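You operate a simulated robot arm through the tools that you are given. There is no shell and no other tool. Be economical: measure what you need, move in short steps, check, and stop when the job is done.

The job below is to be done with a simulated two-armed robot. You get a single attempt, and the scene is never put back.

JOB
Test the empty press once at 2 bar, holding the remote steady.
Fine: push the slide in and leave it in; after the stroke, air off and dial to zero.

The check looks at the end state, three seconds after you hand in, the way a careful person would. Anything else that was tipped, shoved, dropped, spilled or broken makes it a failure.

ROBOT AND FRAMES
Two 7-joint arms with fingered hands on one trunk, on a base that drives. Base frame: it is fixed to the floor where the robot stands at the start and does not move with it; the origin is under the middle of the robot, x ahead of it, y to its left, z up. Lengths are in m, angles in rad, forces in N, time in s.
The left shoulder is at the start at [0.089, 0.17, 1.16], the right one opposite. With the tool pointing down near the work surface each hand reaches from about 0.34 to 0.8 m from the robot's upright axis, wherever it stands, measured 20 degrees to its own side. Places, roughly: green button of the remote [0.4, 0, 1]; long blue plug (3x3x4 cm) [0.6, 0.1, 0.9]; long green plug (3x3x4 cm) [0.6, 0.1, 0.9]; nest of the press slide [0.6, -0.2, 0.9]; press dial [0.7, -0.4, 0.9]; press lever [0.7, -0.5, 1]; press slide [0.5, -0.2, 0.9]. Payload 4 kg a hand.
The tool frame of a hand sits at the grasp point between the pads (the TCP): z along the fingers, y along the line on which they close. The tips reach 0.026 m beyond it. Largest opening 0.132 m; the body of the gripper starts 0.073 m behind the TCP. The gripper is a hand of 4 fingers: y runs from the thumb to the fingers, the wrist lies at [0, 0, -0.224] in the tool frame.
Orientation is told as [roll, pitch, yaw] about the base's x, y, z axes, in that order, counted from this pose: with the fingers straight down and closing along the base's y, the tool's x points along the base's -x, its y along +y and its z along -z.

CONTROLS
- The arms move only by the tool drive_tool. It takes "left_increments", "right_increments" or both (then of equal length, played together; a hand with none holds still); each is a list of rows, each a list of 6 numbers: the shift along the tool's x, y, z in m, then the turn, a rotation vector about the tool's x, y, z in rad. In form: [[dx, dy, dz, ax, ay, az], ...]. A call has 1 to 20 rows; each row shifts and turns the commanded pose from where the row before left it, along the tool's axes as they then stand. Each row takes 0.2 s and may step no farther than 0.05 m and 0.15 rad from the row before; otherwise, the whole call is refused. A pose out of reach is approached as far as the arm can. The call stops where the force on the tool passes 40 N (or 10 N more than at its start, if that is more) or the arm is blocked; 0.2 s more then pass. In this call time passes only in rows, and 0.2 s behind the last. It gives the time, the measured TCP pose, the force on the tool (base axes), the opening and the grip force at its end, in the units of the frame above (readings bear some noise), with the torque about the TCP (base axes, N m) and any sound that the robot's microphone picked up, and new pictures: "show" is both (left out), scene, wrist or none (wrist: the cameras of the hands that moved).
- Cameras (640 x 400 px; columns grow to the right, rows downward): "scene" is now at [0.1499, -0.0493, 1.3125]; the picture's right is [-0.66, -0.75, 0.00], its down [-0.61, 0.54, -0.58] and it looks along [0.44, -0.38, -0.81] (base axes); focal length 214 px, centre (320, 200). "left" rides on the left gripper at [-0.073, 0.006, -0.093] in its tool frame; the picture's right is [-0.08, -1.00, 0.00], its down [0.78, -0.06, -0.62] and it looks along [0.62, -0.05, 0.79] (tool axes); focal length 230 px, centre (320, 200). "right" rides on the right gripper at [0.073, 0.006, -0.094] in its tool frame; the picture's right is [-0.08, 1.00, 0.00], its down [-0.78, -0.06, -0.62] and it looks along [-0.61, -0.05, 0.79] (tool axes); focal length 230 px, centre (320, 200). There is no depth. A picture from a camera that has moved, and an enlarged one, comes with that camera's place and axes in the base frame and with its lens.
- move_column(by): slides the trunk up (or, below 0, down) by that many m; the arms and the scene camera ride with it, the base frame stays. It gives what a move gives, with no picture.
- roll_base(legs): drives the robot by 1 to 6 legs, each [ahead, left, turn to the left] in m, m and rad, along the robot's own axes; the way and the turn of a leg run together, so that a leg with both is an arc; at most 1.5 m and 3.142 rad a leg. The arms and the cameras ride along, it lands a little off, and it stops where it bumps. It gives what a move gives, and a new picture of the scene camera.
- set_fingers(finger1, finger2, finger3, thumb_bend, hand): sets how far each is bent, from 0 (flat) to 100 (curled in); at 30 the hand is open as for a grip, at 70 the pads meet at the TCP. One left out holds its place. A second passes; each finger stops where it meets its share of the squeeze, and holds until it gets a number again. It is the only way to open and close the hand. It gives what a move gives, with no picture; readings hold the bend of each and the force on the fingers (four entries, about 0 where the hand has none), thumb and palm.
- head_to(pan, tilt): turns the head with the scene camera to pan (to the left, within 1.396 rad either way) and tilt (down, from -0.506 to 1.204), counted from straight ahead of the robot. It gives what a move gives, and a new picture of the scene camera.
- inspect(camera, box): a new picture of the part [left, top, right, bottom] of that camera's present view, enlarged. It takes no simulated time.
- sign_off(): hands the job in; it is judged then, once.

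Work in short steps. Places have to be worked out from the pictures, the camera data and where the tool is seen: move nearer, look again, correct. Check each grasp and each placing, and mend what went wrong. You have 120 turns and 260 pictures in all, those below and enlarged ones among them. Open the grippers and draw the arms clear of the work before you hand the job in, unless the task says otherwise; then end with one line.

The tools are called after ">>>" by a JSON object that holds its "op" and its "data". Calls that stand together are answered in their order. drive_tool: Moves the arms, as the interface text tells. Its arguments: {"type":"object","properties":{"left_increments":{"type":"array","items":{"type":"array","items":{"type":"number"}}},"right_increments":{"type":"array","items":{"type":"array","items":{"type":"number"}}},"show":{"type":"string","enum":["both","scene","wrist","none"]}},"required":[]} The other tools are called the same way: move_column (by) slides the trunk up or down; set_fingers (finger1, finger2, finger3, thumb_bend, hand) moves the fingers one by one; roll_base (legs) drives the base; head_to (pan, tilt) turns the head that bears the scene camera; inspect (camera, box) takes an enlarged picture of a part of a camera's view; sign_off () hands the job in.

At the start:

```text
clock: 0.0
left_tool_pos: [0.1592, 0.2146, 0.6973]
left_tcp_rot: [-0.173, -0.021, -1.787]
left_force: [0.7, -0.4, -0.5]
left_moment: [0.02, 0.02, 0.01]
left_finger_gap: 0.132
left_grasp_force: 0.1
left_shape: jaw
left_bend: [30.0, 30.0, 30.0, 30.0]
left_finger forces: [0.0, 0.0, 0.0, 0.1, 0.0, 0.0]
right_tool_pos: [0.209, -0.2399, 1.2003]
right_tcp_rot: [0.001, 0.001, 0.0]
right_force: [0.8, 0.4, 0.2]
right_moment: [-0.02, 0.02, 0.0]
right_finger_gap: 0.1318
right_grasp_force: 0.1
right_shape: jaw
right_bend: [30.0, 30.0, 30.0, 30.0]
right_finger forces: [0.1, 0.0, 0.0, 0.0, 0.1, 0.0]
trunk travel left (down, up): [-0.174, 0.177]
robot x, y, heading: [0.0025, 0.0012, 0.0]
head pan, tilt: [-0.721, 0.951]
```

scene: 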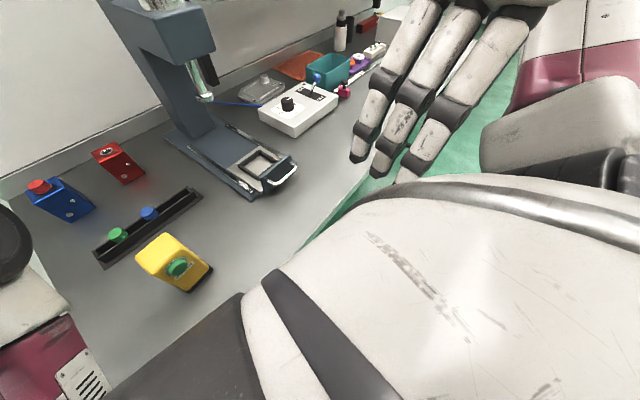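
right: 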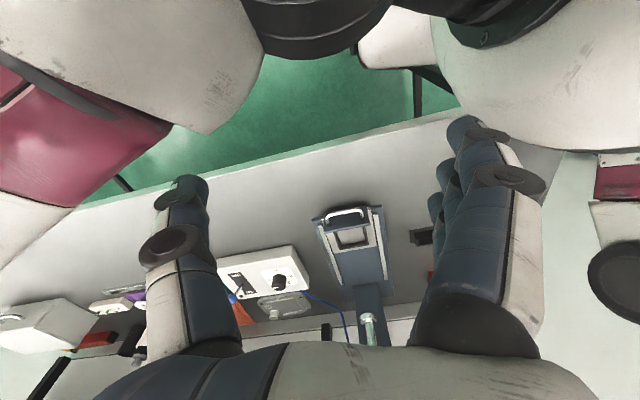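
left: 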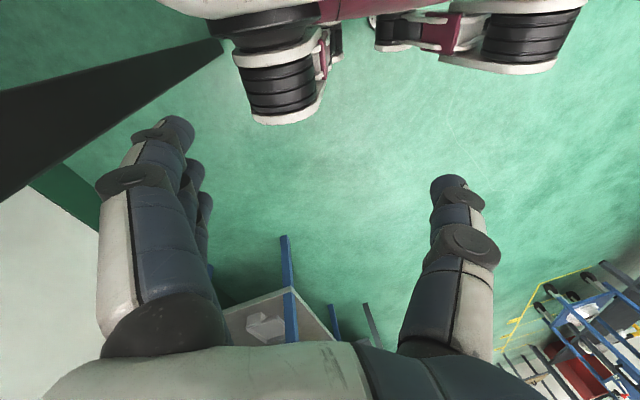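

I'll first look closely at the press, control box and remote in the starting view.

>>> {"op": "inspect", "data": {"camera": "scene", "box": [230, 30, 400, 140]}}

>>> {"op": "inspect", "data": {"camera": "scene", "box": [20, 130, 320, 310]}}

```text
3.64 times, centred on (315, 85) of scene
camera zoom: at [0.1499, -0.0493, 1.3125], right [-0.66, -0.75, 0.0], down [-0.61, 0.54, -0.58], along [0.44, -0.38, -0.81], focal length 780 px, centre (338, 618)
```

zoom: 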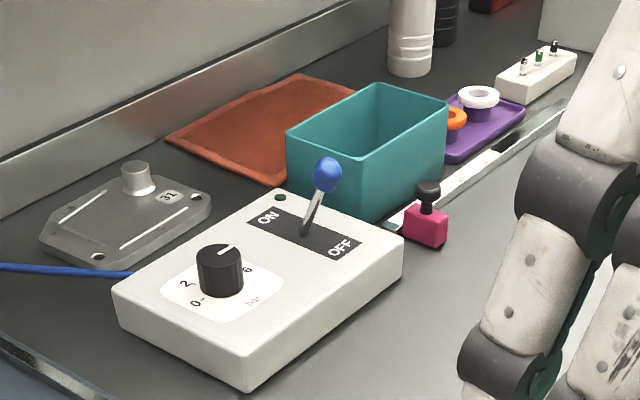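

```text
2.13 times, centred on (170, 220) of scene
camera zoom: at [0.1499, -0.0493, 1.3125], right [-0.66, -0.75, 0.0], down [-0.61, 0.54, -0.58], along [0.44, -0.38, -0.81], focal length 458 px, centre (640, 157)
```

zoom: 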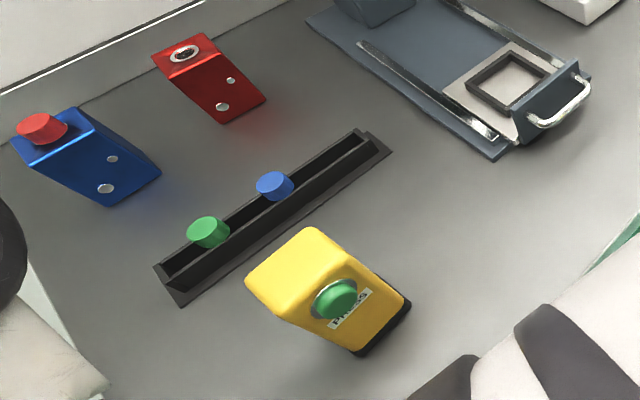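

The lever leans to OFF and the dial seems to be around 4. The dial and lever are at the edge of reach, so I shift the base 0.2 m to the right; both hands are clear of the table.

>>> {"op": "roll_base", "data": {"legs": [[0, -0.2, 0]]}}

```text
clock: 2.4
left_tool_pos: [0.16, 0.0148, 0.6982]
left_tcp_rot: [-0.171, -0.021, -1.791]
left_force: [-1.0, -1.9, 0.0]
left_moment: [-0.04, 0.0, 0.03]
left_finger_gap: 0.1317
left_grasp_force: 0.1
left_shape: jaw
left_bend: [30.0, 30.0, 30.0, 30.0]
left_finger forces: [0.1, 0.0, 0.0, 0.0, 0.0, 0.0]
right_tool_pos: [0.2075, -0.4417, 1.2015]
right_tcp_rot: [-0.001, 0.001, -0.005]
right_force: [0.3, 0.0, -0.2]
right_moment: [0.01, 0.03, -0.03]
right_finger_gap: 0.1318
right_grasp_force: 0.3
right_shape: jaw
right_bend: [30.0, 30.0, 30.0, 30.0]
right_finger forces: [0.0, 0.0, 0.1, 0.0, 0.0, 0.0]
trunk travel left (down, up): [-0.174, 0.177]
robot x, y, heading: [-0.0007, -0.2011, -0.004]
head pan, tilt: [-0.721, 0.951]
camera scene: at [0.1494, -0.2496, 1.3125], right [-0.66, -0.75, 0.0], down [-0.61, 0.54, -0.58], along [0.44, -0.39, -0.81], focal length 214 px, centre (320, 200)
```

scene: 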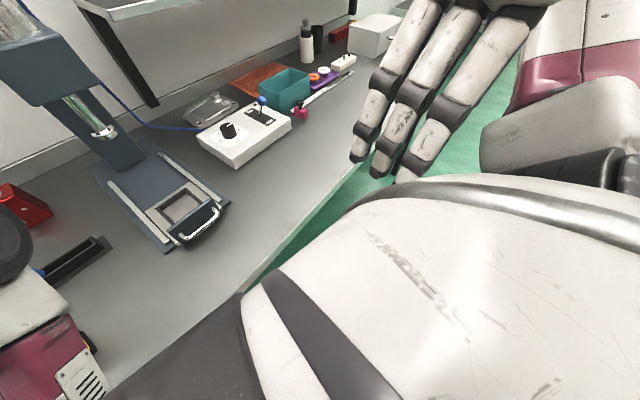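

Handle triangulates near [0.467,-0.214,0.93], knob near [0.706,-0.40,0.947], lever tip near [0.694,-0.514,0.985]. I take enlarged views for finer measurements.

>>> {"op": "inspect", "data": {"camera": "scene", "box": [190, 80, 310, 155]}}

>>> {"op": "inspect", "data": {"camera": "scene", "box": [80, 130, 240, 255]}}

```text
5.33 times, centred on (250, 118) of scene
camera zoom: at [0.1494, -0.2496, 1.3125], right [-0.66, -0.75, 0.0], down [-0.61, 0.54, -0.58], along [0.44, -0.39, -0.81], focal length 1144 px, centre (693, 640)
```

zoom: 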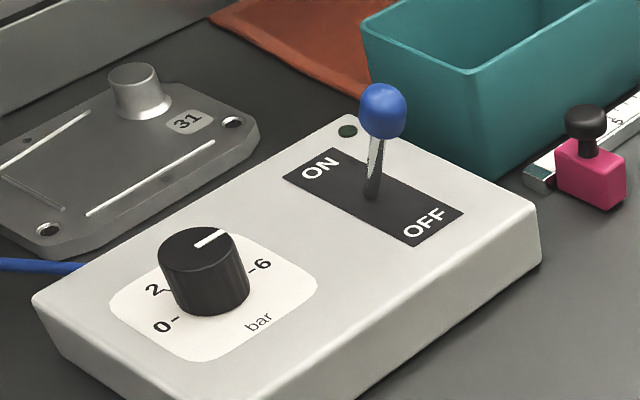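

```text
3.20 times, centred on (160, 192) of scene
camera zoom: at [0.1494, -0.2496, 1.3125], right [-0.66, -0.75, 0.0], down [-0.61, 0.54, -0.58], along [0.44, -0.39, -0.81], focal length 686 px, centre (832, 224)
```

zoom: 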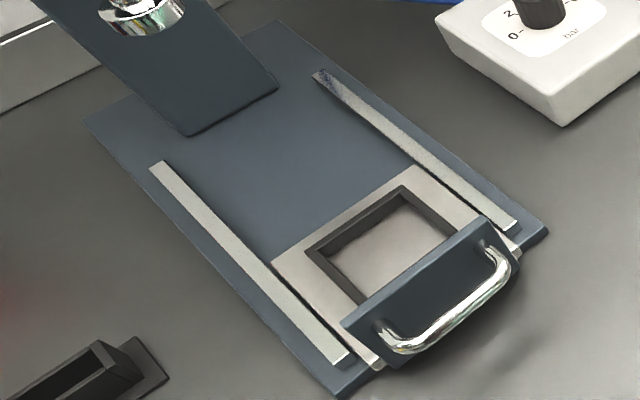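

Dial reads roughly 5, lever OFF, nest empty. Rails run at yaw ≈0.195, insertion direction ≈(0.98,0.19). I'll close the right hand and bring it in front of the handle, high first.

>>> {"op": "set_fingers", "data": {"hand": "right", "finger1": 70, "finger2": 70, "finger3": 70, "thumb_bend": 70}}

>>> {"op": "drive_tool", "data": {"right_increments": [[-0.0257, 0.0304, 0.0143, 0, 0, 0], [-0.0257, 0.0304, 0.0143, 0, 0, 0], [-0.0257, 0.0304, 0.0143, 0, 0, 0], [-0.0257, 0.0304, 0.0143, 0, 0, 0], [-0.0257, 0.0304, 0.0143, 0, 0, 0], [-0.0257, 0.0304, 0.0143, 0, 0, 0], [-0.0257, 0.0304, 0.0143, 0, 0, 0], [0, 0, 0, 0, 0, -0.0975], [0, 0, 0, 0, 0, -0.0975]]}}

```text
clock: 3.4
left_tool_pos: [0.1595, 0.0149, 0.6977]
left_tcp_rot: [-0.174, -0.023, -1.79]
left_force: [-0.5, -0.4, 0.3]
left_moment: [0.01, 0.01, 0.01]
left_finger_gap: 0.1321
left_grasp_force: 0.0
left_shape: jaw
left_bend: [30.0, 30.0, 30.0, 30.0]
left_finger forces: [0.1, 0.0, 0.0, 0.0, 0.0, 0.0]
right_tool_pos: [0.2088, -0.4407, 1.2019]
right_tcp_rot: [0.0, 0.001, -0.003]
right_force: [0.4, 0.2, 0.9]
right_moment: [0.0, 0.01, -0.03]
right_finger_gap: 0.0146
right_grasp_force: 0.1
right_shape: fingers
right_bend: [70.0, 70.0, 70.0, 70.0]
right_finger forces: [0.1, 0.1, 0.1, 0.1, 0.1, 0.1]
trunk travel left (down, up): [-0.174, 0.177]
robot x, y, heading: [0.0006, -0.2019, -0.0]
head pan, tilt: [-0.721, 0.951]
```

```text
clock: 5.4
left_tool_pos: [0.16, 0.0149, 0.697]
left_tcp_rot: [-0.173, -0.021, -1.79]
left_force: [0.0, -0.1, -0.2]
left_moment: [0.0, 0.01, 0.01]
left_finger_gap: 0.1315
left_grasp_force: 0.0
left_shape: jaw
left_bend: [30.0, 30.0, 30.0, 30.0]
left_finger forces: [0.0, 0.0, 0.0, 0.0, 0.0, 0.1]
right_tool_pos: [0.3642, -0.2242, 1.0999]
right_tcp_rot: [0.0, -0.003, 0.187]
right_force: [-0.4, 0.1, -0.2]
right_moment: [0.02, -0.01, 0.02]
right_finger_gap: 0.0146
right_grasp_force: 0.1
right_shape: fingers
right_bend: [70.0, 70.0, 70.0, 70.0]
right_finger forces: [0.0, 0.0, 0.0, 0.0, 0.0, 0.1]
right hand out of reach, approached as far as the arm can: row 9
trunk travel left (down, up): [-0.174, 0.177]
robot x, y, heading: [-0.0004, -0.1954, -0.002]
head pan, tilt: [-0.721, 0.951]
camera scene: at [0.1484, -0.2491, 1.3128], right [-0.66, -0.75, 0.0], down [-0.61, 0.54, -0.58], along [0.44, -0.39, -0.81], focal length 214 px, centre (320, 200)
camera right: at [0.2908, -0.2327, 1.1939], right [-0.11, 0.99, 0.0], down [0.78, 0.09, 0.62], along [0.62, 0.07, -0.79], focal length 230 px, centre (320, 200)
```

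scene: 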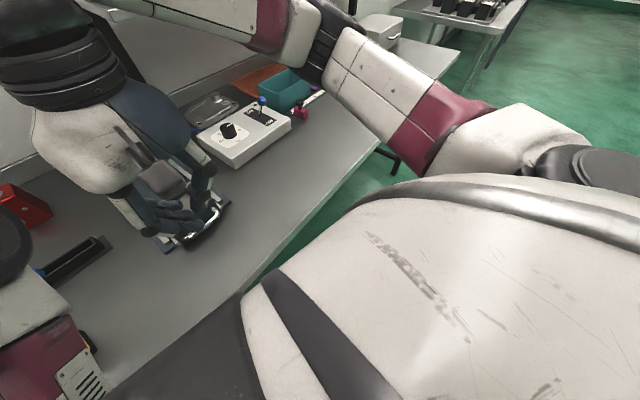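
right: 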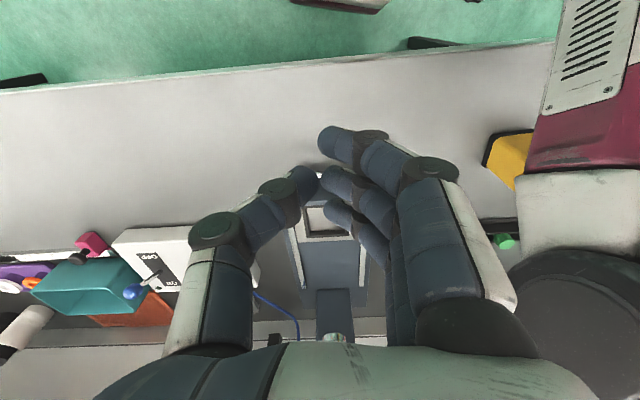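

The hand is now in front of the handle, just at the near edge of reach. I lower it straight to about z=0.94, still ~7 cm short of the handle.

>>> {"op": "drive_tool", "data": {"right_increments": [[0, 0, 0.04, 0, 0, 0], [0, 0, 0.04, 0, 0, 0], [0, 0, 0.04, 0, 0, 0], [0, 0, 0.04, 0, 0, 0]]}}

```text
clock: 6.4
left_tool_pos: [0.1601, 0.0145, 0.6978]
left_tcp_rot: [-0.174, -0.024, -1.791]
left_force: [-0.1, -0.3, 0.8]
left_moment: [0.0, -0.03, -0.02]
left_finger_gap: 0.132
left_grasp_force: 0.1
left_shape: jaw
left_bend: [30.0, 30.0, 30.0, 30.0]
left_finger forces: [0.0, 0.1, 0.0, 0.0, 0.0, 0.0]
right_tool_pos: [0.3593, -0.2339, 1.0237]
right_tcp_rot: [0.0, 0.001, 0.186]
right_force: [1.1, 0.3, -0.9]
right_moment: [0.02, 0.02, 0.01]
right_finger_gap: 0.0145
right_grasp_force: 0.1
right_shape: fingers
right_bend: [70.0, 70.0, 70.0, 70.0]
right_finger forces: [0.0, 0.0, 0.0, 0.1, 0.0, 0.1]
right hand out of reach, approached as far as the arm can: row 2, 3, 4
trunk travel left (down, up): [-0.174, 0.177]
robot x, y, heading: [-0.0003, -0.2006, -0.005]
head pan, tilt: [-0.721, 0.951]
camera scene: at [0.1494, -0.249, 1.3125], right [-0.66, -0.75, 0.0], down [-0.61, 0.54, -0.58], along [0.44, -0.39, -0.81], focal length 214 px, centre (320, 200)
camera right: at [0.2869, -0.2421, 1.1175], right [-0.11, 0.99, 0.0], down [0.78, 0.08, 0.62], along [0.61, 0.07, -0.79], focal length 230 px, centre (320, 200)
```

scene: 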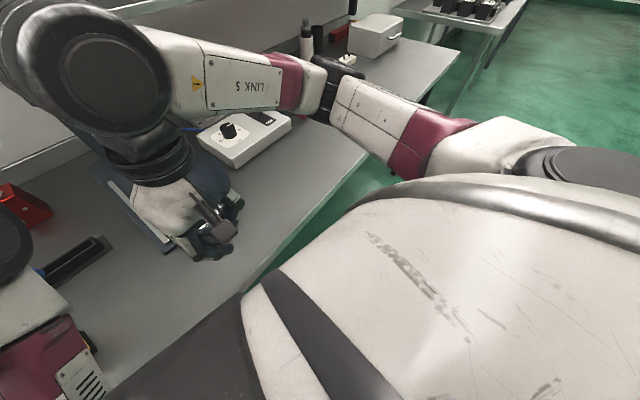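
right: 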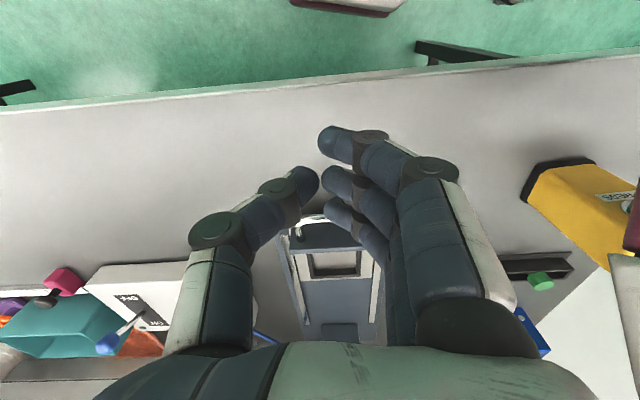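

Too close in for this arm pose. I back the base off by 0.13 m and 0.1 m left, so the handle falls in the middle of the right hand's reach.

>>> {"op": "roll_base", "data": {"legs": [[-0.13, 0, 0], [0, 0.1, 0]]}}

```text
clock: 8.8
left_tool_pos: [0.035, 0.1132, 0.698]
left_tcp_rot: [-0.173, -0.022, -1.796]
left_force: [0.4, 0.2, -0.1]
left_moment: [-0.02, 0.0, 0.02]
left_finger_gap: 0.1319
left_grasp_force: 0.0
left_shape: jaw
left_bend: [30.0, 30.0, 30.0, 30.0]
left_finger forces: [0.1, 0.0, 0.0, 0.0, 0.0, 0.0]
right_tool_pos: [0.2331, -0.1361, 1.0233]
right_tcp_rot: [-0.001, -0.001, 0.18]
right_force: [0.8, -0.8, 0.5]
right_moment: [0.0, 0.0, 0.02]
right_finger_gap: 0.0141
right_grasp_force: 0.1
right_shape: fingers
right_bend: [70.0, 70.0, 70.0, 70.0]
right_finger forces: [0.0, 0.0, 0.0, 0.0, 0.0, 0.0]
trunk travel left (down, up): [-0.174, 0.177]
robot x, y, heading: [-0.1263, -0.0997, -0.005]
head pan, tilt: [-0.721, 0.951]
camera scene: at [0.0221, -0.151, 1.3125], right [-0.67, -0.75, 0.0], down [-0.61, 0.54, -0.58], along [0.43, -0.39, -0.81], focal length 214 px, centre (320, 200)
```

scene: 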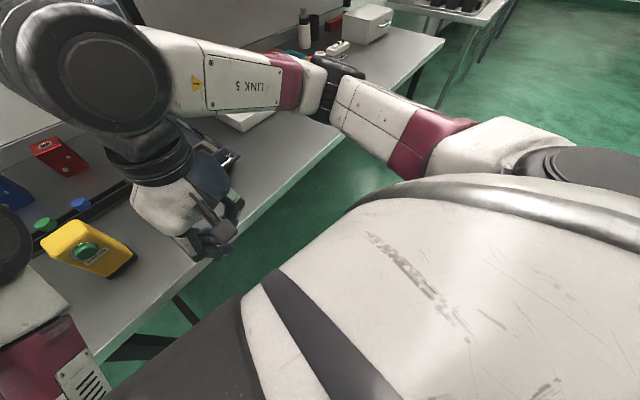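

Now I move the hand over to [0.37,-0.23] and then down to z≈0.94.

>>> {"op": "drive_tool", "data": {"right_increments": [[-0.0295, -0.0293, 0, 0, 0, 0], [-0.0295, -0.0293, 0, 0, 0, 0], [-0.0295, -0.0293, 0, 0, 0, 0], [-0.0295, -0.0293, 0, 0, 0, 0], [0, 0, 0.03, 0, 0, 0], [0, 0, 0.03, 0, 0, 0], [0, 0, 0.02, 0, 0, 0]]}}

```text
clock: 10.4
left_tool_pos: [0.0338, 0.1123, 0.6974]
left_tcp_rot: [-0.173, -0.022, -1.795]
left_force: [0.2, 0.3, -1.5]
left_moment: [0.0, 0.01, -0.01]
left_finger_gap: 0.1318
left_grasp_force: 0.1
left_shape: jaw
left_bend: [30.0, 30.0, 30.0, 30.0]
left_finger forces: [0.1, 0.0, 0.0, 0.1, 0.0, 0.0]
right_tool_pos: [0.2324, -0.1374, 1.0144]
right_tcp_rot: [0.001, 0.001, 0.174]
right_force: [0.3, 0.5, 0.2]
right_moment: [-0.01, 0.03, -0.02]
right_finger_gap: 0.0145
right_grasp_force: 0.1
right_shape: fingers
right_bend: [70.0, 70.0, 70.0, 70.0]
right_finger forces: [0.0, 0.0, 0.1, 0.0, 0.0, 0.0]
right hand out of reach, approached as far as the arm can: row 1, 2, 3, 4, 5, 6, 7
trunk travel left (down, up): [-0.174, 0.177]
robot x, y, heading: [-0.1282, -0.1015, -0.01]
head pan, tilt: [-0.721, 0.951]
camera scene: at [0.0221, -0.1515, 1.3125], right [-0.67, -0.75, 0.0], down [-0.61, 0.54, -0.58], along [0.43, -0.39, -0.81], focal length 214 px, centre (320, 200)
camera right: at [0.1591, -0.1454, 1.108], right [-0.1, 1.0, 0.0], down [0.78, 0.08, 0.62], along [0.61, 0.06, -0.79], focal length 230 px, centre (320, 200)
```

scene: 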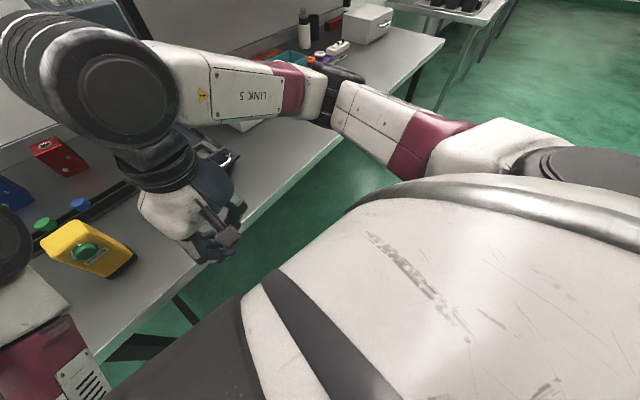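
right: 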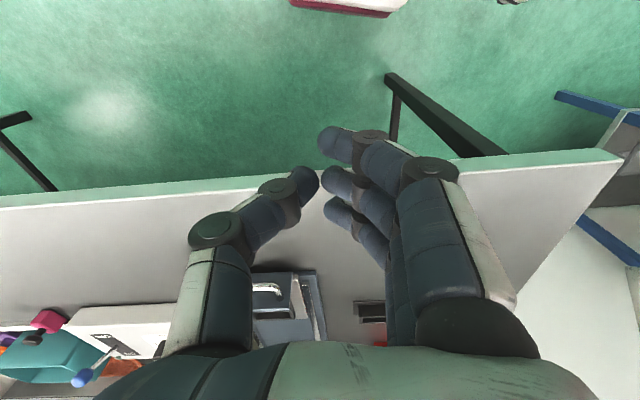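

The arm seems jammed in a folded posture. I'll raise the hand and move it forward and right to unfold it.

>>> {"op": "drive_tool", "data": {"right_increments": [[0, 0, -0.04, 0, 0, 0], [0, 0, -0.04, 0, 0, 0], [0, 0, -0.04, 0, 0, 0], [0, 0, -0.04, 0, 0, 0]], "show": "scene"}}

```text
clock: 11.4
left_tool_pos: [0.033, 0.1133, 0.6968]
left_tcp_rot: [-0.173, -0.022, -1.795]
left_force: [0.0, 0.7, -1.1]
left_moment: [0.0, -0.01, -0.01]
left_finger_gap: 0.1319
left_grasp_force: 0.2
left_shape: jaw
left_bend: [30.0, 30.0, 30.0, 30.0]
left_finger forces: [0.0, 0.0, 0.0, 0.0, 0.0, 0.0]
right_tool_pos: [0.2234, -0.1358, 1.1725]
right_tcp_rot: [0.0, -0.001, 0.178]
right_force: [-0.7, -0.3, 0.1]
right_moment: [-0.02, 0.03, 0.0]
right_finger_gap: 0.0143
right_grasp_force: 0.0
right_shape: fingers
right_bend: [70.0, 70.0, 70.0, 70.0]
right_finger forces: [0.0, 0.0, 0.0, 0.1, 0.0, 0.0]
right hand out of reach, approached as far as the arm can: row 4
trunk travel left (down, up): [-0.174, 0.177]
robot x, y, heading: [-0.1272, -0.1022, -0.01]
head pan, tilt: [-0.721, 0.951]
camera scene: at [0.0212, -0.1514, 1.3127], right [-0.67, -0.75, 0.0], down [-0.61, 0.54, -0.58], along [0.43, -0.39, -0.81], focal length 214 px, centre (320, 200)
```

scene: 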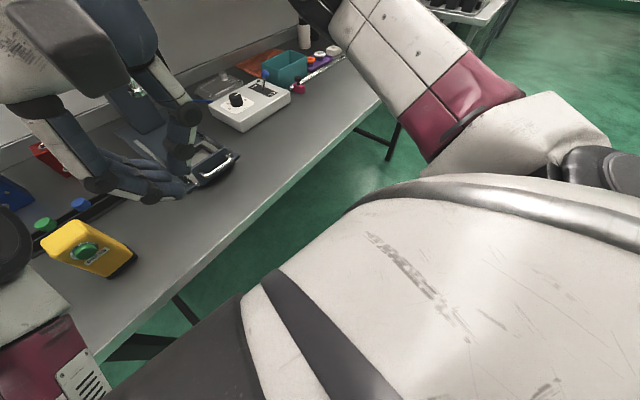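

It came free. I move right and forward at this height to [0.37,-0.25].

>>> {"op": "drive_tool", "data": {"right_increments": [[0, -0.035, 0, 0, 0, 0], [0, -0.035, 0, 0, 0, 0], [0, -0.035, 0, 0, 0, 0], [-0.031, -0.035, 0, 0, 0, 0], [-0.031, 0, 0, 0, 0, 0], [-0.031, 0, 0, 0, 0, 0], [-0.031, 0, 0, 0, 0, 0]], "show": "scene"}}

```text
clock: 13.0
left_tool_pos: [0.0347, 0.1136, 0.6975]
left_tcp_rot: [-0.172, -0.021, -1.798]
left_force: [-0.3, 0.3, -0.5]
left_moment: [-0.01, -0.02, 0.0]
left_finger_gap: 0.1319
left_grasp_force: 0.0
left_shape: jaw
left_bend: [30.0, 30.0, 30.0, 30.0]
left_finger forces: [0.0, 0.1, 0.1, 0.1, 0.1, 0.0]
right_tool_pos: [0.2208, -0.1794, 1.1419]
right_tcp_rot: [0.001, 0.001, 0.175]
right_force: [0.0, -0.3, 0.1]
right_moment: [-0.02, 0.04, -0.01]
right_finger_gap: 0.0142
right_grasp_force: 0.1
right_shape: fingers
right_bend: [70.0, 70.0, 70.0, 70.0]
right_finger forces: [0.1, 0.0, 0.1, 0.1, 0.0, 0.1]
right hand out of reach, approached as far as the arm can: row 1, 2, 3, 4, 5, 6, 7
trunk travel left (down, up): [-0.174, 0.177]
robot x, y, heading: [-0.1269, -0.1006, -0.011]
head pan, tilt: [-0.721, 0.951]
camera scene: at [0.0224, -0.1513, 1.3124], right [-0.67, -0.75, 0.0], down [-0.61, 0.54, -0.58], along [0.43, -0.39, -0.81], focal length 214 px, centre (320, 200)
```

scene: 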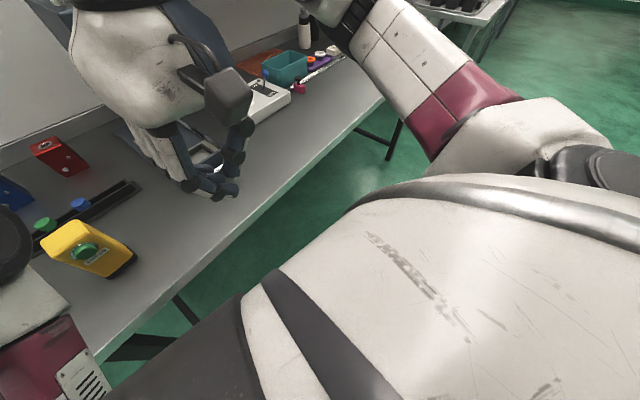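

IK is stuck locally. I undo the yaw and retreat toward the (robot-relative) start pose, which was a healthy configuration.

>>> {"op": "drive_tool", "data": {"right_increments": [[0, 0, -0.03, 0, 0, 0.09], [0, 0, -0.03, 0, 0, 0.09], [0.02, -0.025, 0, 0, 0, 0], [0.02, -0.025, 0, 0, 0, 0], [0.02, -0.025, 0, 0, 0, 0], [0.02, -0.025, 0, 0, 0, 0], [0.02, -0.025, 0, 0, 0, 0], [0.02, -0.025, 0, 0, 0, 0]], "show": "scene"}}

```text
clock: 14.8
left_tool_pos: [0.034, 0.1124, 0.6977]
left_tcp_rot: [-0.173, -0.02, -1.797]
left_force: [-0.8, 0.5, 0.1]
left_moment: [0.01, 0.02, -0.02]
left_finger_gap: 0.1317
left_grasp_force: 0.0
left_shape: jaw
left_bend: [30.0, 30.0, 30.0, 30.0]
left_finger forces: [0.0, 0.2, 0.1, 0.1, 0.0, 0.1]
right_tool_pos: [0.1004, -0.3296, 1.2037]
right_tcp_rot: [0.0, -0.001, 0.0]
right_force: [-0.2, -0.5, 0.1]
right_moment: [-0.02, -0.02, -0.01]
right_finger_gap: 0.0143
right_grasp_force: 0.0
right_shape: fingers
right_bend: [70.0, 70.0, 70.0, 70.0]
right_finger forces: [0.0, 0.0, 0.1, 0.0, 0.0, 0.0]
trunk travel left (down, up): [-0.174, 0.177]
robot x, y, heading: [-0.1259, -0.097, -0.009]
head pan, tilt: [-0.721, 0.951]
camera scene: at [0.0214, -0.1521, 1.3126], right [-0.67, -0.75, 0.0], down [-0.61, 0.54, -0.58], along [0.43, -0.39, -0.81], focal length 214 px, centre (320, 200)
```

scene: 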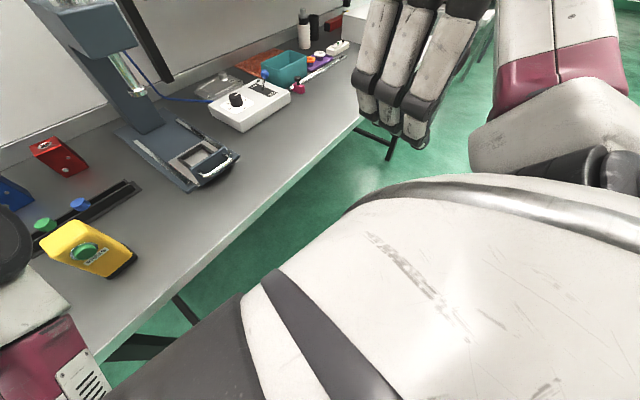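

Back in a healthy pose. Now forward and down along the right side, with no yaw, to about [0.34,-0.30,1.08].

>>> {"op": "drive_tool", "data": {"right_increments": [[-0.04, 0.005, 0.02, 0, 0, 0], [-0.04, 0.005, 0.02, 0, 0, 0], [-0.04, 0.005, 0.02, 0, 0, 0], [-0.04, 0.005, 0.02, 0, 0, 0], [-0.04, 0.005, 0.02, 0, 0, 0], [-0.04, 0.005, 0.02, 0, 0, 0]], "show": "both"}}

```text
clock: 16.2
left_tool_pos: [0.0352, 0.1127, 0.6971]
left_tcp_rot: [-0.174, -0.024, -1.796]
left_force: [0.0, -0.7, 0.3]
left_moment: [0.01, 0.0, 0.02]
left_finger_gap: 0.1321
left_grasp_force: 0.1
left_shape: jaw
left_bend: [30.0, 30.0, 30.0, 30.0]
left_finger forces: [0.0, 0.0, 0.1, 0.1, 0.0, 0.0]
right_tool_pos: [0.2502, -0.2309, 1.0732]
right_tcp_rot: [-0.001, 0.001, -0.003]
right_force: [0.4, 0.1, 0.0]
right_moment: [0.03, 0.0, -0.02]
right_finger_gap: 0.0144
right_grasp_force: 0.0
right_shape: fingers
right_bend: [70.0, 70.0, 70.0, 70.0]
right_finger forces: [0.1, 0.0, 0.0, 0.0, 0.1, 0.0]
right hand out of reach, approached as far as the arm can: row 2, 3, 4, 5, 6
trunk travel left (down, up): [-0.174, 0.177]
robot x, y, heading: [-0.1285, -0.1038, -0.008]
head pan, tilt: [-0.721, 0.951]
camera scene: at [0.0225, -0.1512, 1.3124], right [-0.67, -0.75, 0.0], down [-0.61, 0.54, -0.58], along [0.43, -0.39, -0.81], focal length 214 px, centre (320, 200)
camera right: at [0.1773, -0.2255, 1.1675], right [0.08, 1.0, 0.0], down [0.78, -0.06, 0.62], along [0.61, -0.05, -0.79], focal length 230 px, centre (320, 200)
```

scene: 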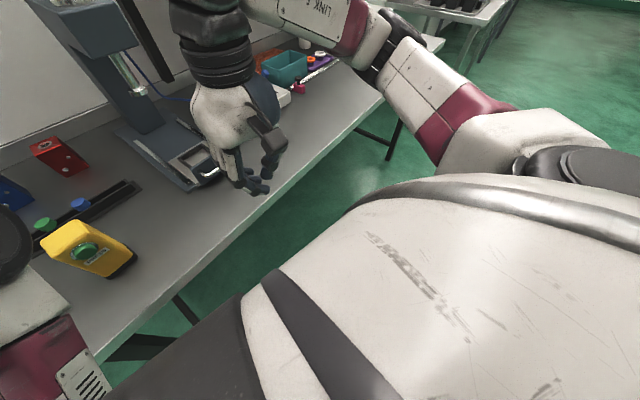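
right: 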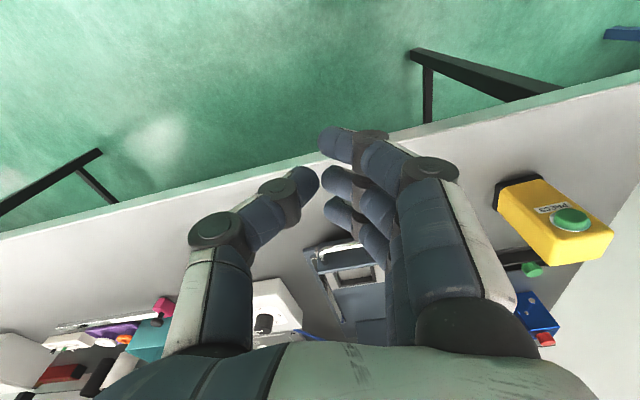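

Here the hand is at the near limit of reach; the workspace is stated for near the table height. I try going straight down from here to see whether the arm frees up (still clear of the table edge items).

>>> {"op": "drive_tool", "data": {"right_increments": [[0, 0, 0.03, 0, 0, 0], [0, -0.02, 0.03, 0, 0, 0], [-0.02, -0.02, 0.02, 0, 0, 0], [-0.02, -0.02, 0.0, 0, 0, 0], [-0.03, 0, 0.0, 0, 0, 0]], "show": "scene"}}

```text
clock: 17.4
left_tool_pos: [0.0338, 0.1127, 0.697]
left_tcp_rot: [-0.172, -0.022, -1.796]
left_force: [-1.1, -0.4, -0.8]
left_moment: [-0.01, -0.01, 0.02]
left_finger_gap: 0.132
left_grasp_force: 0.1
left_shape: jaw
left_bend: [30.0, 30.0, 30.0, 30.0]
left_finger forces: [0.0, 0.0, 0.0, 0.0, 0.0, 0.1]
right_tool_pos: [0.2436, -0.2346, 1.028]
right_tcp_rot: [0.0, 0.0, -0.001]
right_force: [-0.3, -0.1, 0.3]
right_moment: [-0.01, -0.02, 0.01]
right_finger_gap: 0.0141
right_grasp_force: 0.2
right_shape: fingers
right_bend: [70.0, 70.0, 70.0, 70.0]
right_finger forces: [0.1, 0.0, 0.0, 0.0, 0.0, 0.0]
right hand out of reach, approached as far as the arm can: row 2, 3, 4, 5
trunk travel left (down, up): [-0.174, 0.177]
robot x, y, heading: [-0.1254, -0.1004, -0.009]
head pan, tilt: [-0.721, 0.951]
camera scene: at [0.0221, -0.1515, 1.3125], right [-0.67, -0.75, 0.0], down [-0.61, 0.54, -0.58], along [0.43, -0.39, -0.81], focal length 214 px, centre (320, 200)
```

scene: 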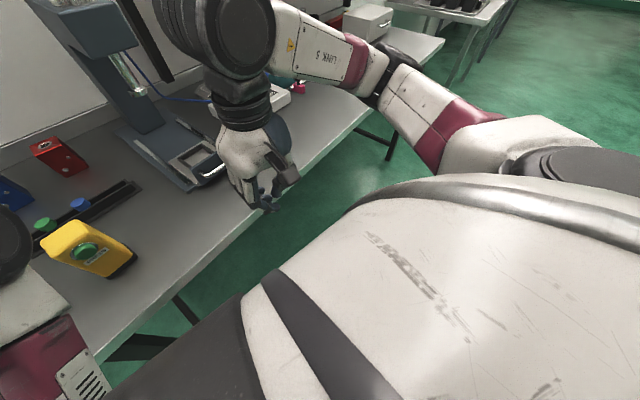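

Positive yaw was what first hit the limit, so I turn the hand the other way (yaw negative), and then try moving forward.

>>> {"op": "drive_tool", "data": {"right_increments": [[0, 0, -0.02, 0, 0, 0.14], [0, 0, -0.02, 0, 0, 0.14], [0, 0, 0, 0, 0, 0.14], [0, 0, 0, 0, 0, 0.14], [0, 0, 0, 0, 0, 0.14], [0, 0, 0, 0, 0, 0.14]], "show": "scene"}}

```text
clock: 18.8
left_tool_pos: [0.0342, 0.1125, 0.6979]
left_tcp_rot: [-0.173, -0.024, -1.795]
left_force: [-0.8, 0.5, -0.3]
left_moment: [0.02, 0.0, 0.04]
left_finger_gap: 0.1317
left_grasp_force: 0.0
left_shape: jaw
left_bend: [30.0, 30.0, 30.0, 30.0]
left_finger forces: [0.0, 0.0, 0.0, 0.0, 0.0, 0.0]
right_tool_pos: [0.2443, -0.2358, 1.0686]
right_tcp_rot: [0.0, 0.003, -0.844]
right_force: [0.2, 0.3, 0.0]
right_moment: [0.0, -0.02, -0.01]
right_finger_gap: 0.0144
right_grasp_force: 0.0
right_shape: fingers
right_bend: [70.0, 70.0, 70.0, 70.0]
right_finger forces: [0.0, 0.0, 0.0, 0.0, 0.0, 0.0]
trunk travel left (down, up): [-0.174, 0.177]
robot x, y, heading: [-0.1265, -0.0998, -0.006]
head pan, tilt: [-0.721, 0.951]
camera scene: at [0.0219, -0.1515, 1.3125], right [-0.67, -0.75, 0.0], down [-0.61, 0.54, -0.58], along [0.43, -0.39, -0.81], focal length 214 px, centre (320, 200)
```

scene: 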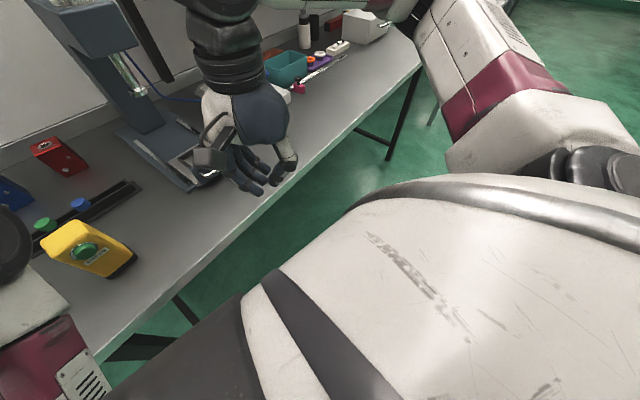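

Freed up. I continue the yaw to −1.375 (tool y then points along the slide's insertion direction) and move to ~7 cm short of the handle.

>>> {"op": "drive_tool", "data": {"right_increments": [[0, 0, 0, 0, 0, 0.133], [0, 0, 0, 0, 0, 0.133], [0, 0, 0, 0, 0, 0.133], [0, 0, 0, 0, 0, 0.133], [-0.005, 0.038, 0, 0, 0, 0], [-0.005, 0.038, 0, 0, 0, 0], [-0.005, 0.038, 0, 0, 0, 0], [-0.005, 0.038, 0, 0, 0, 0], [0, 0, 0.045, 0, 0, 0], [0, 0, 0.045, 0, 0, 0], [0, 0, 0.02, 0, 0, 0]]}}

```text
clock: 21.2
left_tool_pos: [0.0345, 0.1124, 0.6977]
left_tcp_rot: [-0.175, -0.023, -1.795]
left_force: [0.6, -0.4, -0.8]
left_moment: [-0.04, 0.01, -0.01]
left_finger_gap: 0.1321
left_grasp_force: 0.1
left_shape: jaw
left_bend: [30.0, 30.0, 30.0, 30.0]
left_finger forces: [0.1, 0.0, 0.0, 0.0, 0.1, 0.0]
right_tool_pos: [0.3971, -0.2281, 0.9579]
right_tcp_rot: [-0.001, -0.001, -1.37]
right_force: [0.1, 0.6, 0.7]
right_moment: [0.03, 0.0, -0.04]
right_finger_gap: 0.0141
right_grasp_force: 0.1
right_shape: fingers
right_bend: [70.0, 70.0, 70.0, 70.0]
right_finger forces: [0.0, 0.1, 0.0, 0.0, 0.1, 0.0]
trunk travel left (down, up): [-0.174, 0.177]
robot x, y, heading: [-0.128, -0.1025, -0.008]
head pan, tilt: [-0.721, 0.951]
camera scene: at [0.0222, -0.1515, 1.3125], right [-0.67, -0.75, 0.0], down [-0.61, 0.54, -0.58], along [0.43, -0.39, -0.81], focal length 214 px, centre (320, 200)
camera right: at [0.389, -0.1554, 1.0515], right [0.99, 0.12, 0.0], down [0.1, -0.78, 0.62], along [0.07, -0.61, -0.79], focal length 230 px, centre (320, 200)
```

scene: 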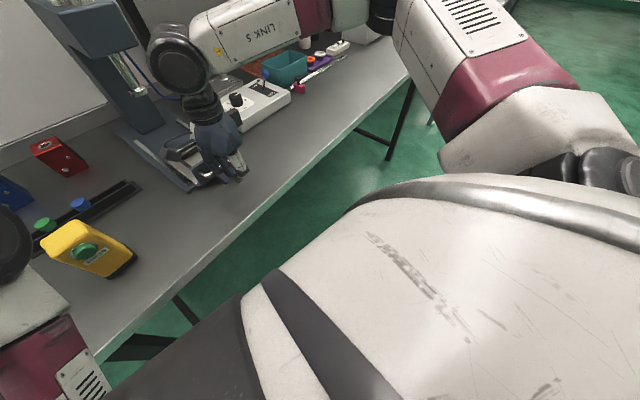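
right: 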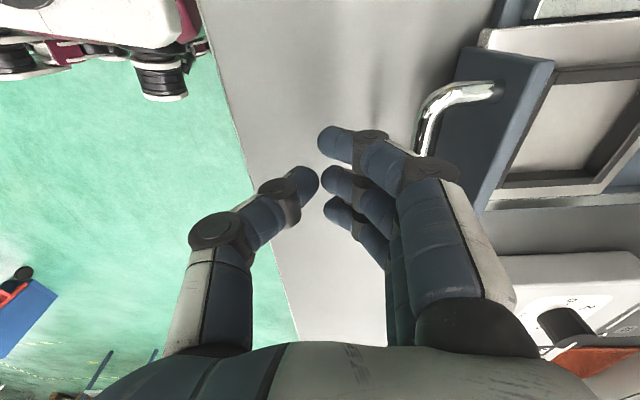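

Working well. I lower 2 cm and push along the slide direction in small steps.

>>> {"op": "drive_tool", "data": {"right_increments": [[0, 0, 0.02, 0, 0, 0], [0, 0.02, 0, 0, 0, 0], [0, 0.02, 0, 0, 0, 0], [0, 0.015, 0, 0, 0, 0], [0, 0.015, 0, 0, 0, 0]]}}

```text
clock: 22.4
left_tool_pos: [0.0346, 0.1135, 0.6966]
left_tcp_rot: [-0.172, -0.022, -1.799]
left_force: [0.6, 0.0, 0.2]
left_moment: [0.01, -0.01, 0.03]
left_finger_gap: 0.1318
left_grasp_force: 0.1
left_shape: jaw
left_bend: [30.0, 30.0, 30.0, 30.0]
left_finger forces: [0.0, 0.1, 0.1, 0.0, 0.1, 0.0]
right_tool_pos: [0.4657, -0.2122, 0.938]
right_tcp_rot: [0.0, 0.002, -1.372]
right_force: [-0.6, 0.2, 0.4]
right_moment: [-0.02, 0.01, 0.0]
right_finger_gap: 0.0137
right_grasp_force: 0.2
right_shape: fingers
right_bend: [70.0, 70.0, 70.0, 70.0]
right_finger forces: [0.3, 0.1, 0.0, 0.0, 0.1, 0.0]
trunk travel left (down, up): [-0.174, 0.177]
robot x, y, heading: [-0.1268, -0.0996, -0.008]
head pan, tilt: [-0.721, 0.951]
camera scene: at [0.0222, -0.1514, 1.3125], right [-0.67, -0.75, 0.0], down [-0.61, 0.54, -0.58], along [0.43, -0.39, -0.81], focal length 214 px, centre (320, 200)
camera right: at [0.457, -0.141, 1.0321], right [0.99, 0.12, 0.0], down [0.1, -0.78, 0.62], along [0.07, -0.61, -0.79], focal length 230 px, centre (320, 200)
```

scene: 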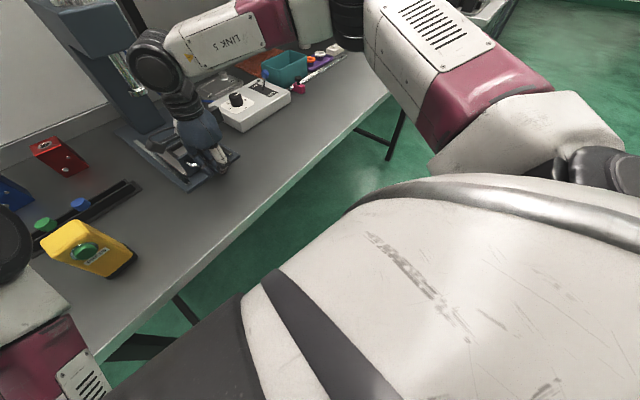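
right: 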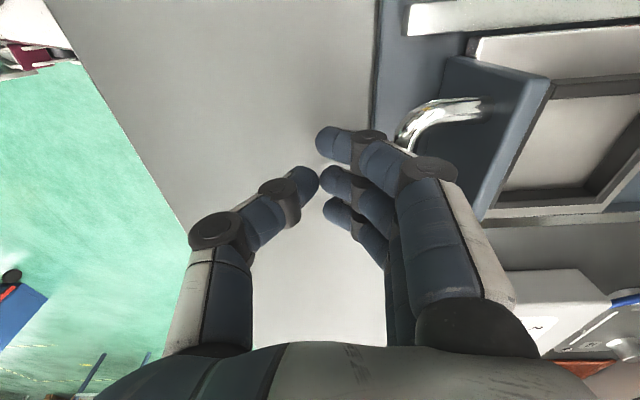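

Slide moves freely. The ram tip is near [0.694,-0.167,1.05], so for the last part I tilt the hand back (fingers pointing forward-down ~0.5 rad) to keep the wrist away from the press head.

>>> {"op": "drive_tool", "data": {"right_increments": [[0, -0.015, 0, 0, 0, 0], [0, 0, 0, -0.125, 0, 0], [0, 0, 0, -0.125, 0, 0], [0, 0, 0, -0.125, 0, 0], [0, 0, 0, -0.125, 0, 0]]}}

```text
clock: 23.6
left_tool_pos: [0.0354, 0.1123, 0.6973]
left_tcp_rot: [-0.172, -0.023, -1.796]
left_force: [0.0, -0.5, -0.4]
left_moment: [-0.01, -0.02, -0.01]
left_finger_gap: 0.1318
left_grasp_force: 0.1
left_shape: jaw
left_bend: [30.0, 30.0, 30.0, 30.0]
left_finger forces: [0.0, 0.0, 0.1, 0.0, 0.0, 0.0]
right_tool_pos: [0.4515, -0.2142, 0.9395]
right_tcp_rot: [0.501, 0.001, -1.372]
right_force: [0.0, 0.9, 0.3]
right_moment: [0.0, 0.0, 0.01]
right_finger_gap: 0.0141
right_grasp_force: 0.1
right_shape: fingers
right_bend: [70.0, 70.0, 70.0, 70.0]
right_finger forces: [0.0, 0.0, 0.0, 0.1, 0.0, 0.1]
trunk travel left (down, up): [-0.174, 0.177]
robot x, y, heading: [-0.1248, -0.0993, -0.01]
head pan, tilt: [-0.721, 0.951]
camera scene: at [0.0219, -0.1515, 1.3125], right [-0.67, -0.75, 0.0], down [-0.61, 0.54, -0.58], along [0.43, -0.39, -0.81], focal length 214 px, centre (320, 200)
camera right: at [0.3967, -0.1527, 1.0234], right [0.87, 0.1, 0.48], down [-0.19, -0.84, 0.51], along [0.45, -0.54, -0.71], focal length 230 px, centre (320, 200)
```

scene: 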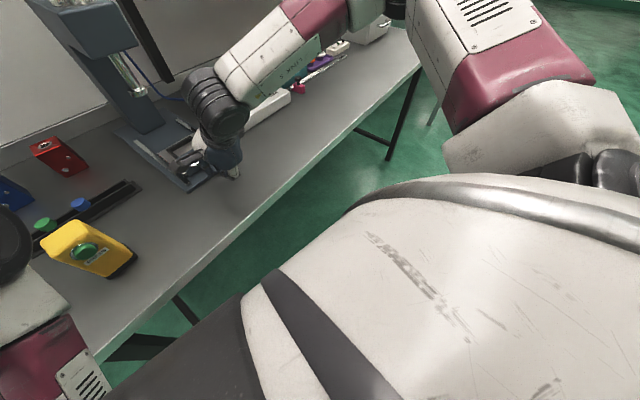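
right: 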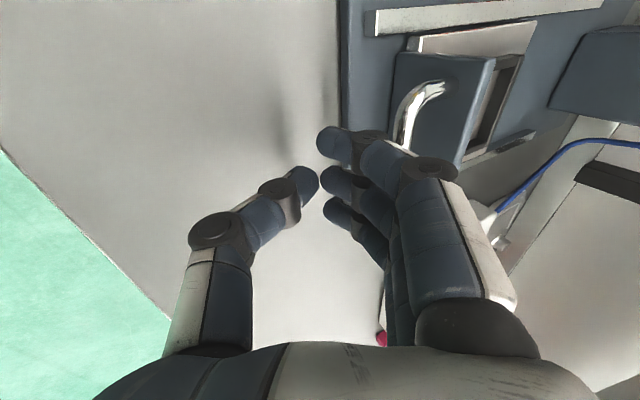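

The slide plate has already moved past the rail fronts. I keep pushing horizontally with the tilted hand.

>>> {"op": "drive_tool", "data": {"right_increments": [[0, 0.01755, 0.0096, 0, 0, 0], [0, 0.01755, 0.0096, 0, 0, 0], [0, 0.01755, 0.0096, 0, 0, 0], [0, 0.01755, 0.0096, 0, 0, 0], [0, 0.01755, 0.0096, 0, 0, 0]]}}

```text
clock: 24.8
left_tool_pos: [0.035, 0.1127, 0.6967]
left_tcp_rot: [-0.173, -0.023, -1.797]
left_force: [0.1, 0.2, 0.4]
left_moment: [0.0, 0.0, -0.01]
left_finger_gap: 0.132
left_grasp_force: 0.0
left_shape: jaw
left_bend: [30.0, 30.0, 30.0, 30.0]
left_finger forces: [0.0, 0.1, 0.1, 0.0, 0.0, 0.1]
right_tool_pos: [0.5504, -0.1983, 0.9399]
right_tcp_rot: [0.499, 0.0, -1.373]
right_force: [0.5, 0.1, 0.1]
right_moment: [0.0, 0.03, 0.05]
right_finger_gap: 0.0139
right_grasp_force: 0.0
right_shape: fingers
right_bend: [70.0, 70.0, 70.0, 70.0]
right_finger forces: [0.0, 0.0, 0.0, 0.0, 0.0, 0.0]
trunk travel left (down, up): [-0.174, 0.177]
robot x, y, heading: [-0.1295, -0.1013, -0.008]
head pan, tilt: [-0.721, 0.951]
camera scene: at [0.0227, -0.1513, 1.3123], right [-0.67, -0.75, 0.0], down [-0.61, 0.54, -0.58], along [0.43, -0.39, -0.81], focal length 214 px, centre (320, 200)
camera right: at [0.496, -0.1345, 1.0248], right [0.87, 0.1, 0.48], down [-0.19, -0.84, 0.51], along [0.45, -0.54, -0.71], focal length 230 px, centre (320, 200)
```

scene: 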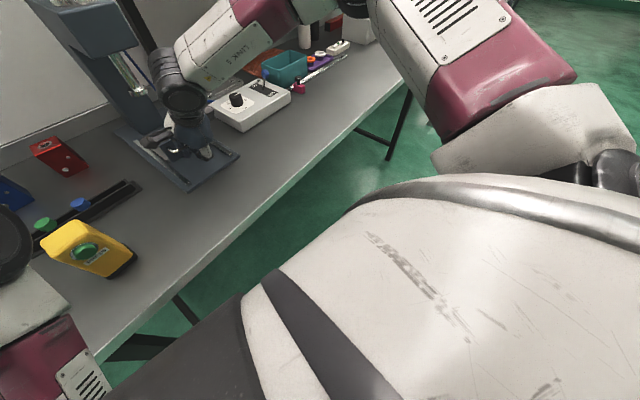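
right: 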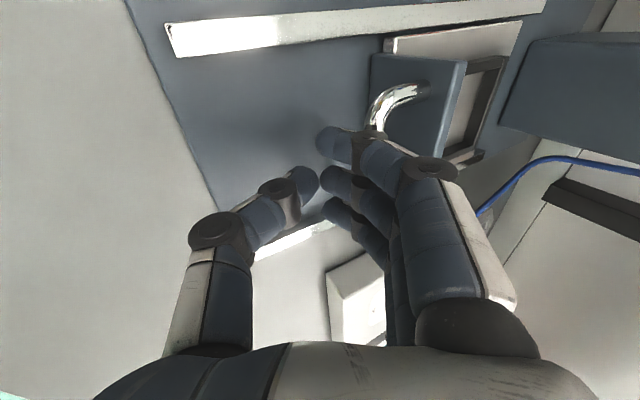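

Moving smoothly. Continue in 1 cm steps until it meets the stop.

>>> {"op": "drive_tool", "data": {"right_increments": [[0, 0.00878, 0.0048, 0, 0, 0], [0, 0.00878, 0.0048, 0, 0, 0], [0, 0.00878, 0.0048, 0, 0, 0], [0, 0.00878, 0.0048, 0, 0, 0], [0, 0.00878, 0.0048, 0, 0, 0], [0, 0.00878, 0.0048, 0, 0, 0]]}}

```text
clock: 25.5
left_tool_pos: [0.0308, 0.1115, 0.699]
left_tcp_rot: [-0.167, -0.023, -1.8]
left_force: [0.2, 0.7, -0.3]
left_moment: [0.04, -0.03, -0.03]
left_finger_gap: 0.1321
left_grasp_force: 0.0
left_shape: jaw
left_bend: [30.0, 30.0, 30.0, 30.0]
left_finger forces: [0.0, 0.0, 0.0, 0.0, 0.1, 0.0]
right_tool_pos: [0.5639, -0.1929, 0.9429]
right_tcp_rot: [0.497, 0.001, -1.376]
right_force: [-30.4, -7.2, 17.9]
right_moment: [-0.01, -0.23, -0.01]
right_finger_gap: 0.0112
right_grasp_force: 19.6
right_shape: fingers
right_bend: [73.0, 73.0, 73.0, 68.0]
right_finger forces: [10.1, 20.3, 9.9, 0.1, 0.1, 0.0]
trunk travel left (down, up): [-0.174, 0.177]
robot x, y, heading: [-0.1261, -0.1016, -0.009]
head pan, tilt: [-0.721, 0.951]
stopped in row 3 (right hand): the force on the tool passed its limit at 44 N (the readings are from after the stop); the commanded pose is now the measured one
camera scene: at [0.0151, -0.1529, 1.3135], right [-0.67, -0.74, 0.0], down [-0.6, 0.54, -0.58], along [0.44, -0.39, -0.81], focal length 214 px, centre (320, 200)
camera right: at [0.5107, -0.131, 1.0278], right [0.87, 0.09, 0.48], down [-0.19, -0.84, 0.51], along [0.45, -0.54, -0.71], focal length 230 px, centre (320, 200)
```

scene: 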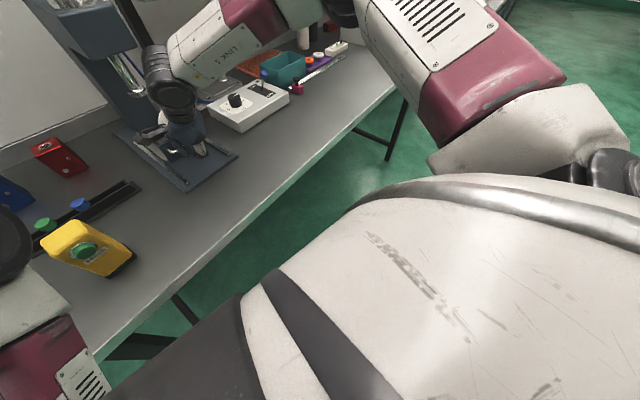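
right: 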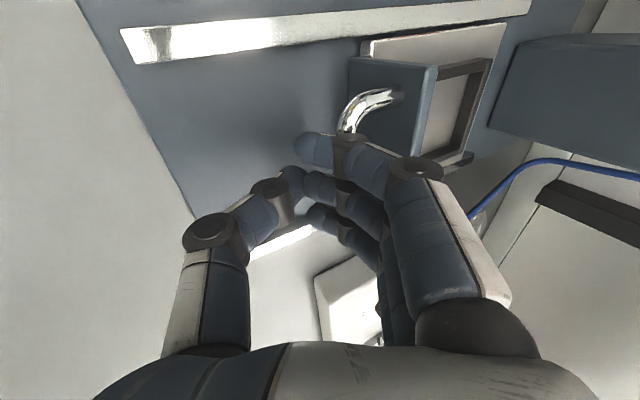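

It came up against a hard stop at about the expected travel. I back off and look.

>>> {"op": "drive_tool", "data": {"right_increments": [[0, -0.0263, -0.0144, 0, 0, 0], [0, -0.0351, -0.0192, 0, 0, 0], [0, -0.0351, -0.0192, 0, 0, 0], [0, -0.0351, -0.0192, 0, 0, 0], [0, -0.024, -0.044, 0, 0, 0], [0, -0.024, -0.044, 0, 0, 0], [0.0, -0.024, -0.044, 0, 0, 0]]}}

```text
refused: row 5 steps farther than a row can; nothing moved
```

Row too long; shortening the lift rows.

>>> {"op": "drive_tool", "data": {"right_increments": [[0, -0.0263, -0.0144, 0, 0, 0], [0, -0.0351, -0.0192, 0, 0, 0], [0, -0.0351, -0.0192, 0, 0, 0], [0, -0.0351, -0.0192, 0, 0, 0], [0, 0.019, -0.035, 0, 0, 0], [0, 0.019, -0.035, 0, 0, 0], [0.0, 0.019, -0.035, 0, 0, 0]]}}

```text
clock: 27.1
left_tool_pos: [0.0341, 0.1122, 0.697]
left_tcp_rot: [-0.174, -0.021, -1.797]
left_force: [0.0, 0.7, -0.5]
left_moment: [0.01, 0.01, -0.01]
left_finger_gap: 0.1319
left_grasp_force: 0.0
left_shape: jaw
left_bend: [30.0, 30.0, 30.0, 30.0]
left_finger forces: [0.1, 0.0, 0.0, 0.0, 0.1, 0.0]
right_tool_pos: [0.4253, -0.2234, 1.0608]
right_tcp_rot: [0.494, 0.0, -1.374]
right_force: [-0.2, -0.1, -0.1]
right_moment: [-0.02, 0.01, 0.03]
right_finger_gap: 0.0142
right_grasp_force: 0.0
right_shape: fingers
right_bend: [70.0, 70.0, 70.0, 70.0]
right_finger forces: [0.1, 0.0, 0.1, 0.1, 0.1, 0.1]
trunk travel left (down, up): [-0.174, 0.177]
robot x, y, heading: [-0.1326, -0.1031, -0.013]
head pan, tilt: [-0.721, 0.951]
camera scene: at [0.021, -0.1521, 1.3126], right [-0.67, -0.74, 0.0], down [-0.61, 0.54, -0.58], along [0.43, -0.39, -0.81], focal length 214 px, centre (320, 200)
camera right: at [0.3718, -0.1608, 1.1458], right [0.88, 0.1, 0.47], down [-0.19, -0.84, 0.51], along [0.45, -0.54, -0.72], focal length 230 px, centre (320, 200)
```

scene: 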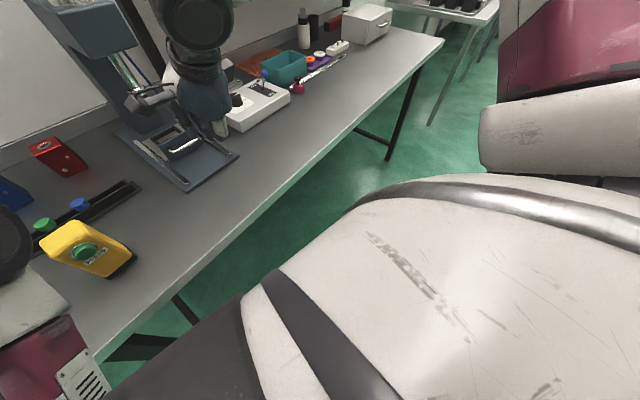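
right: 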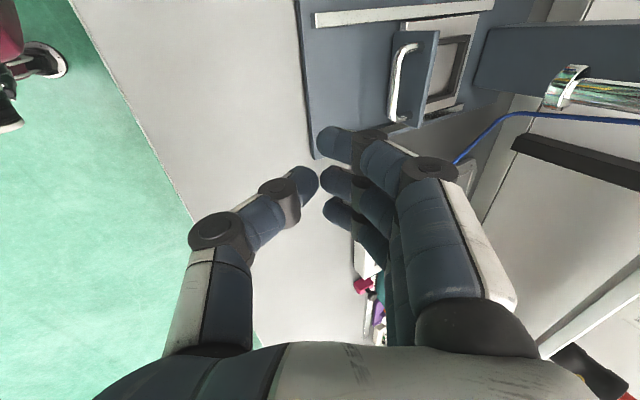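

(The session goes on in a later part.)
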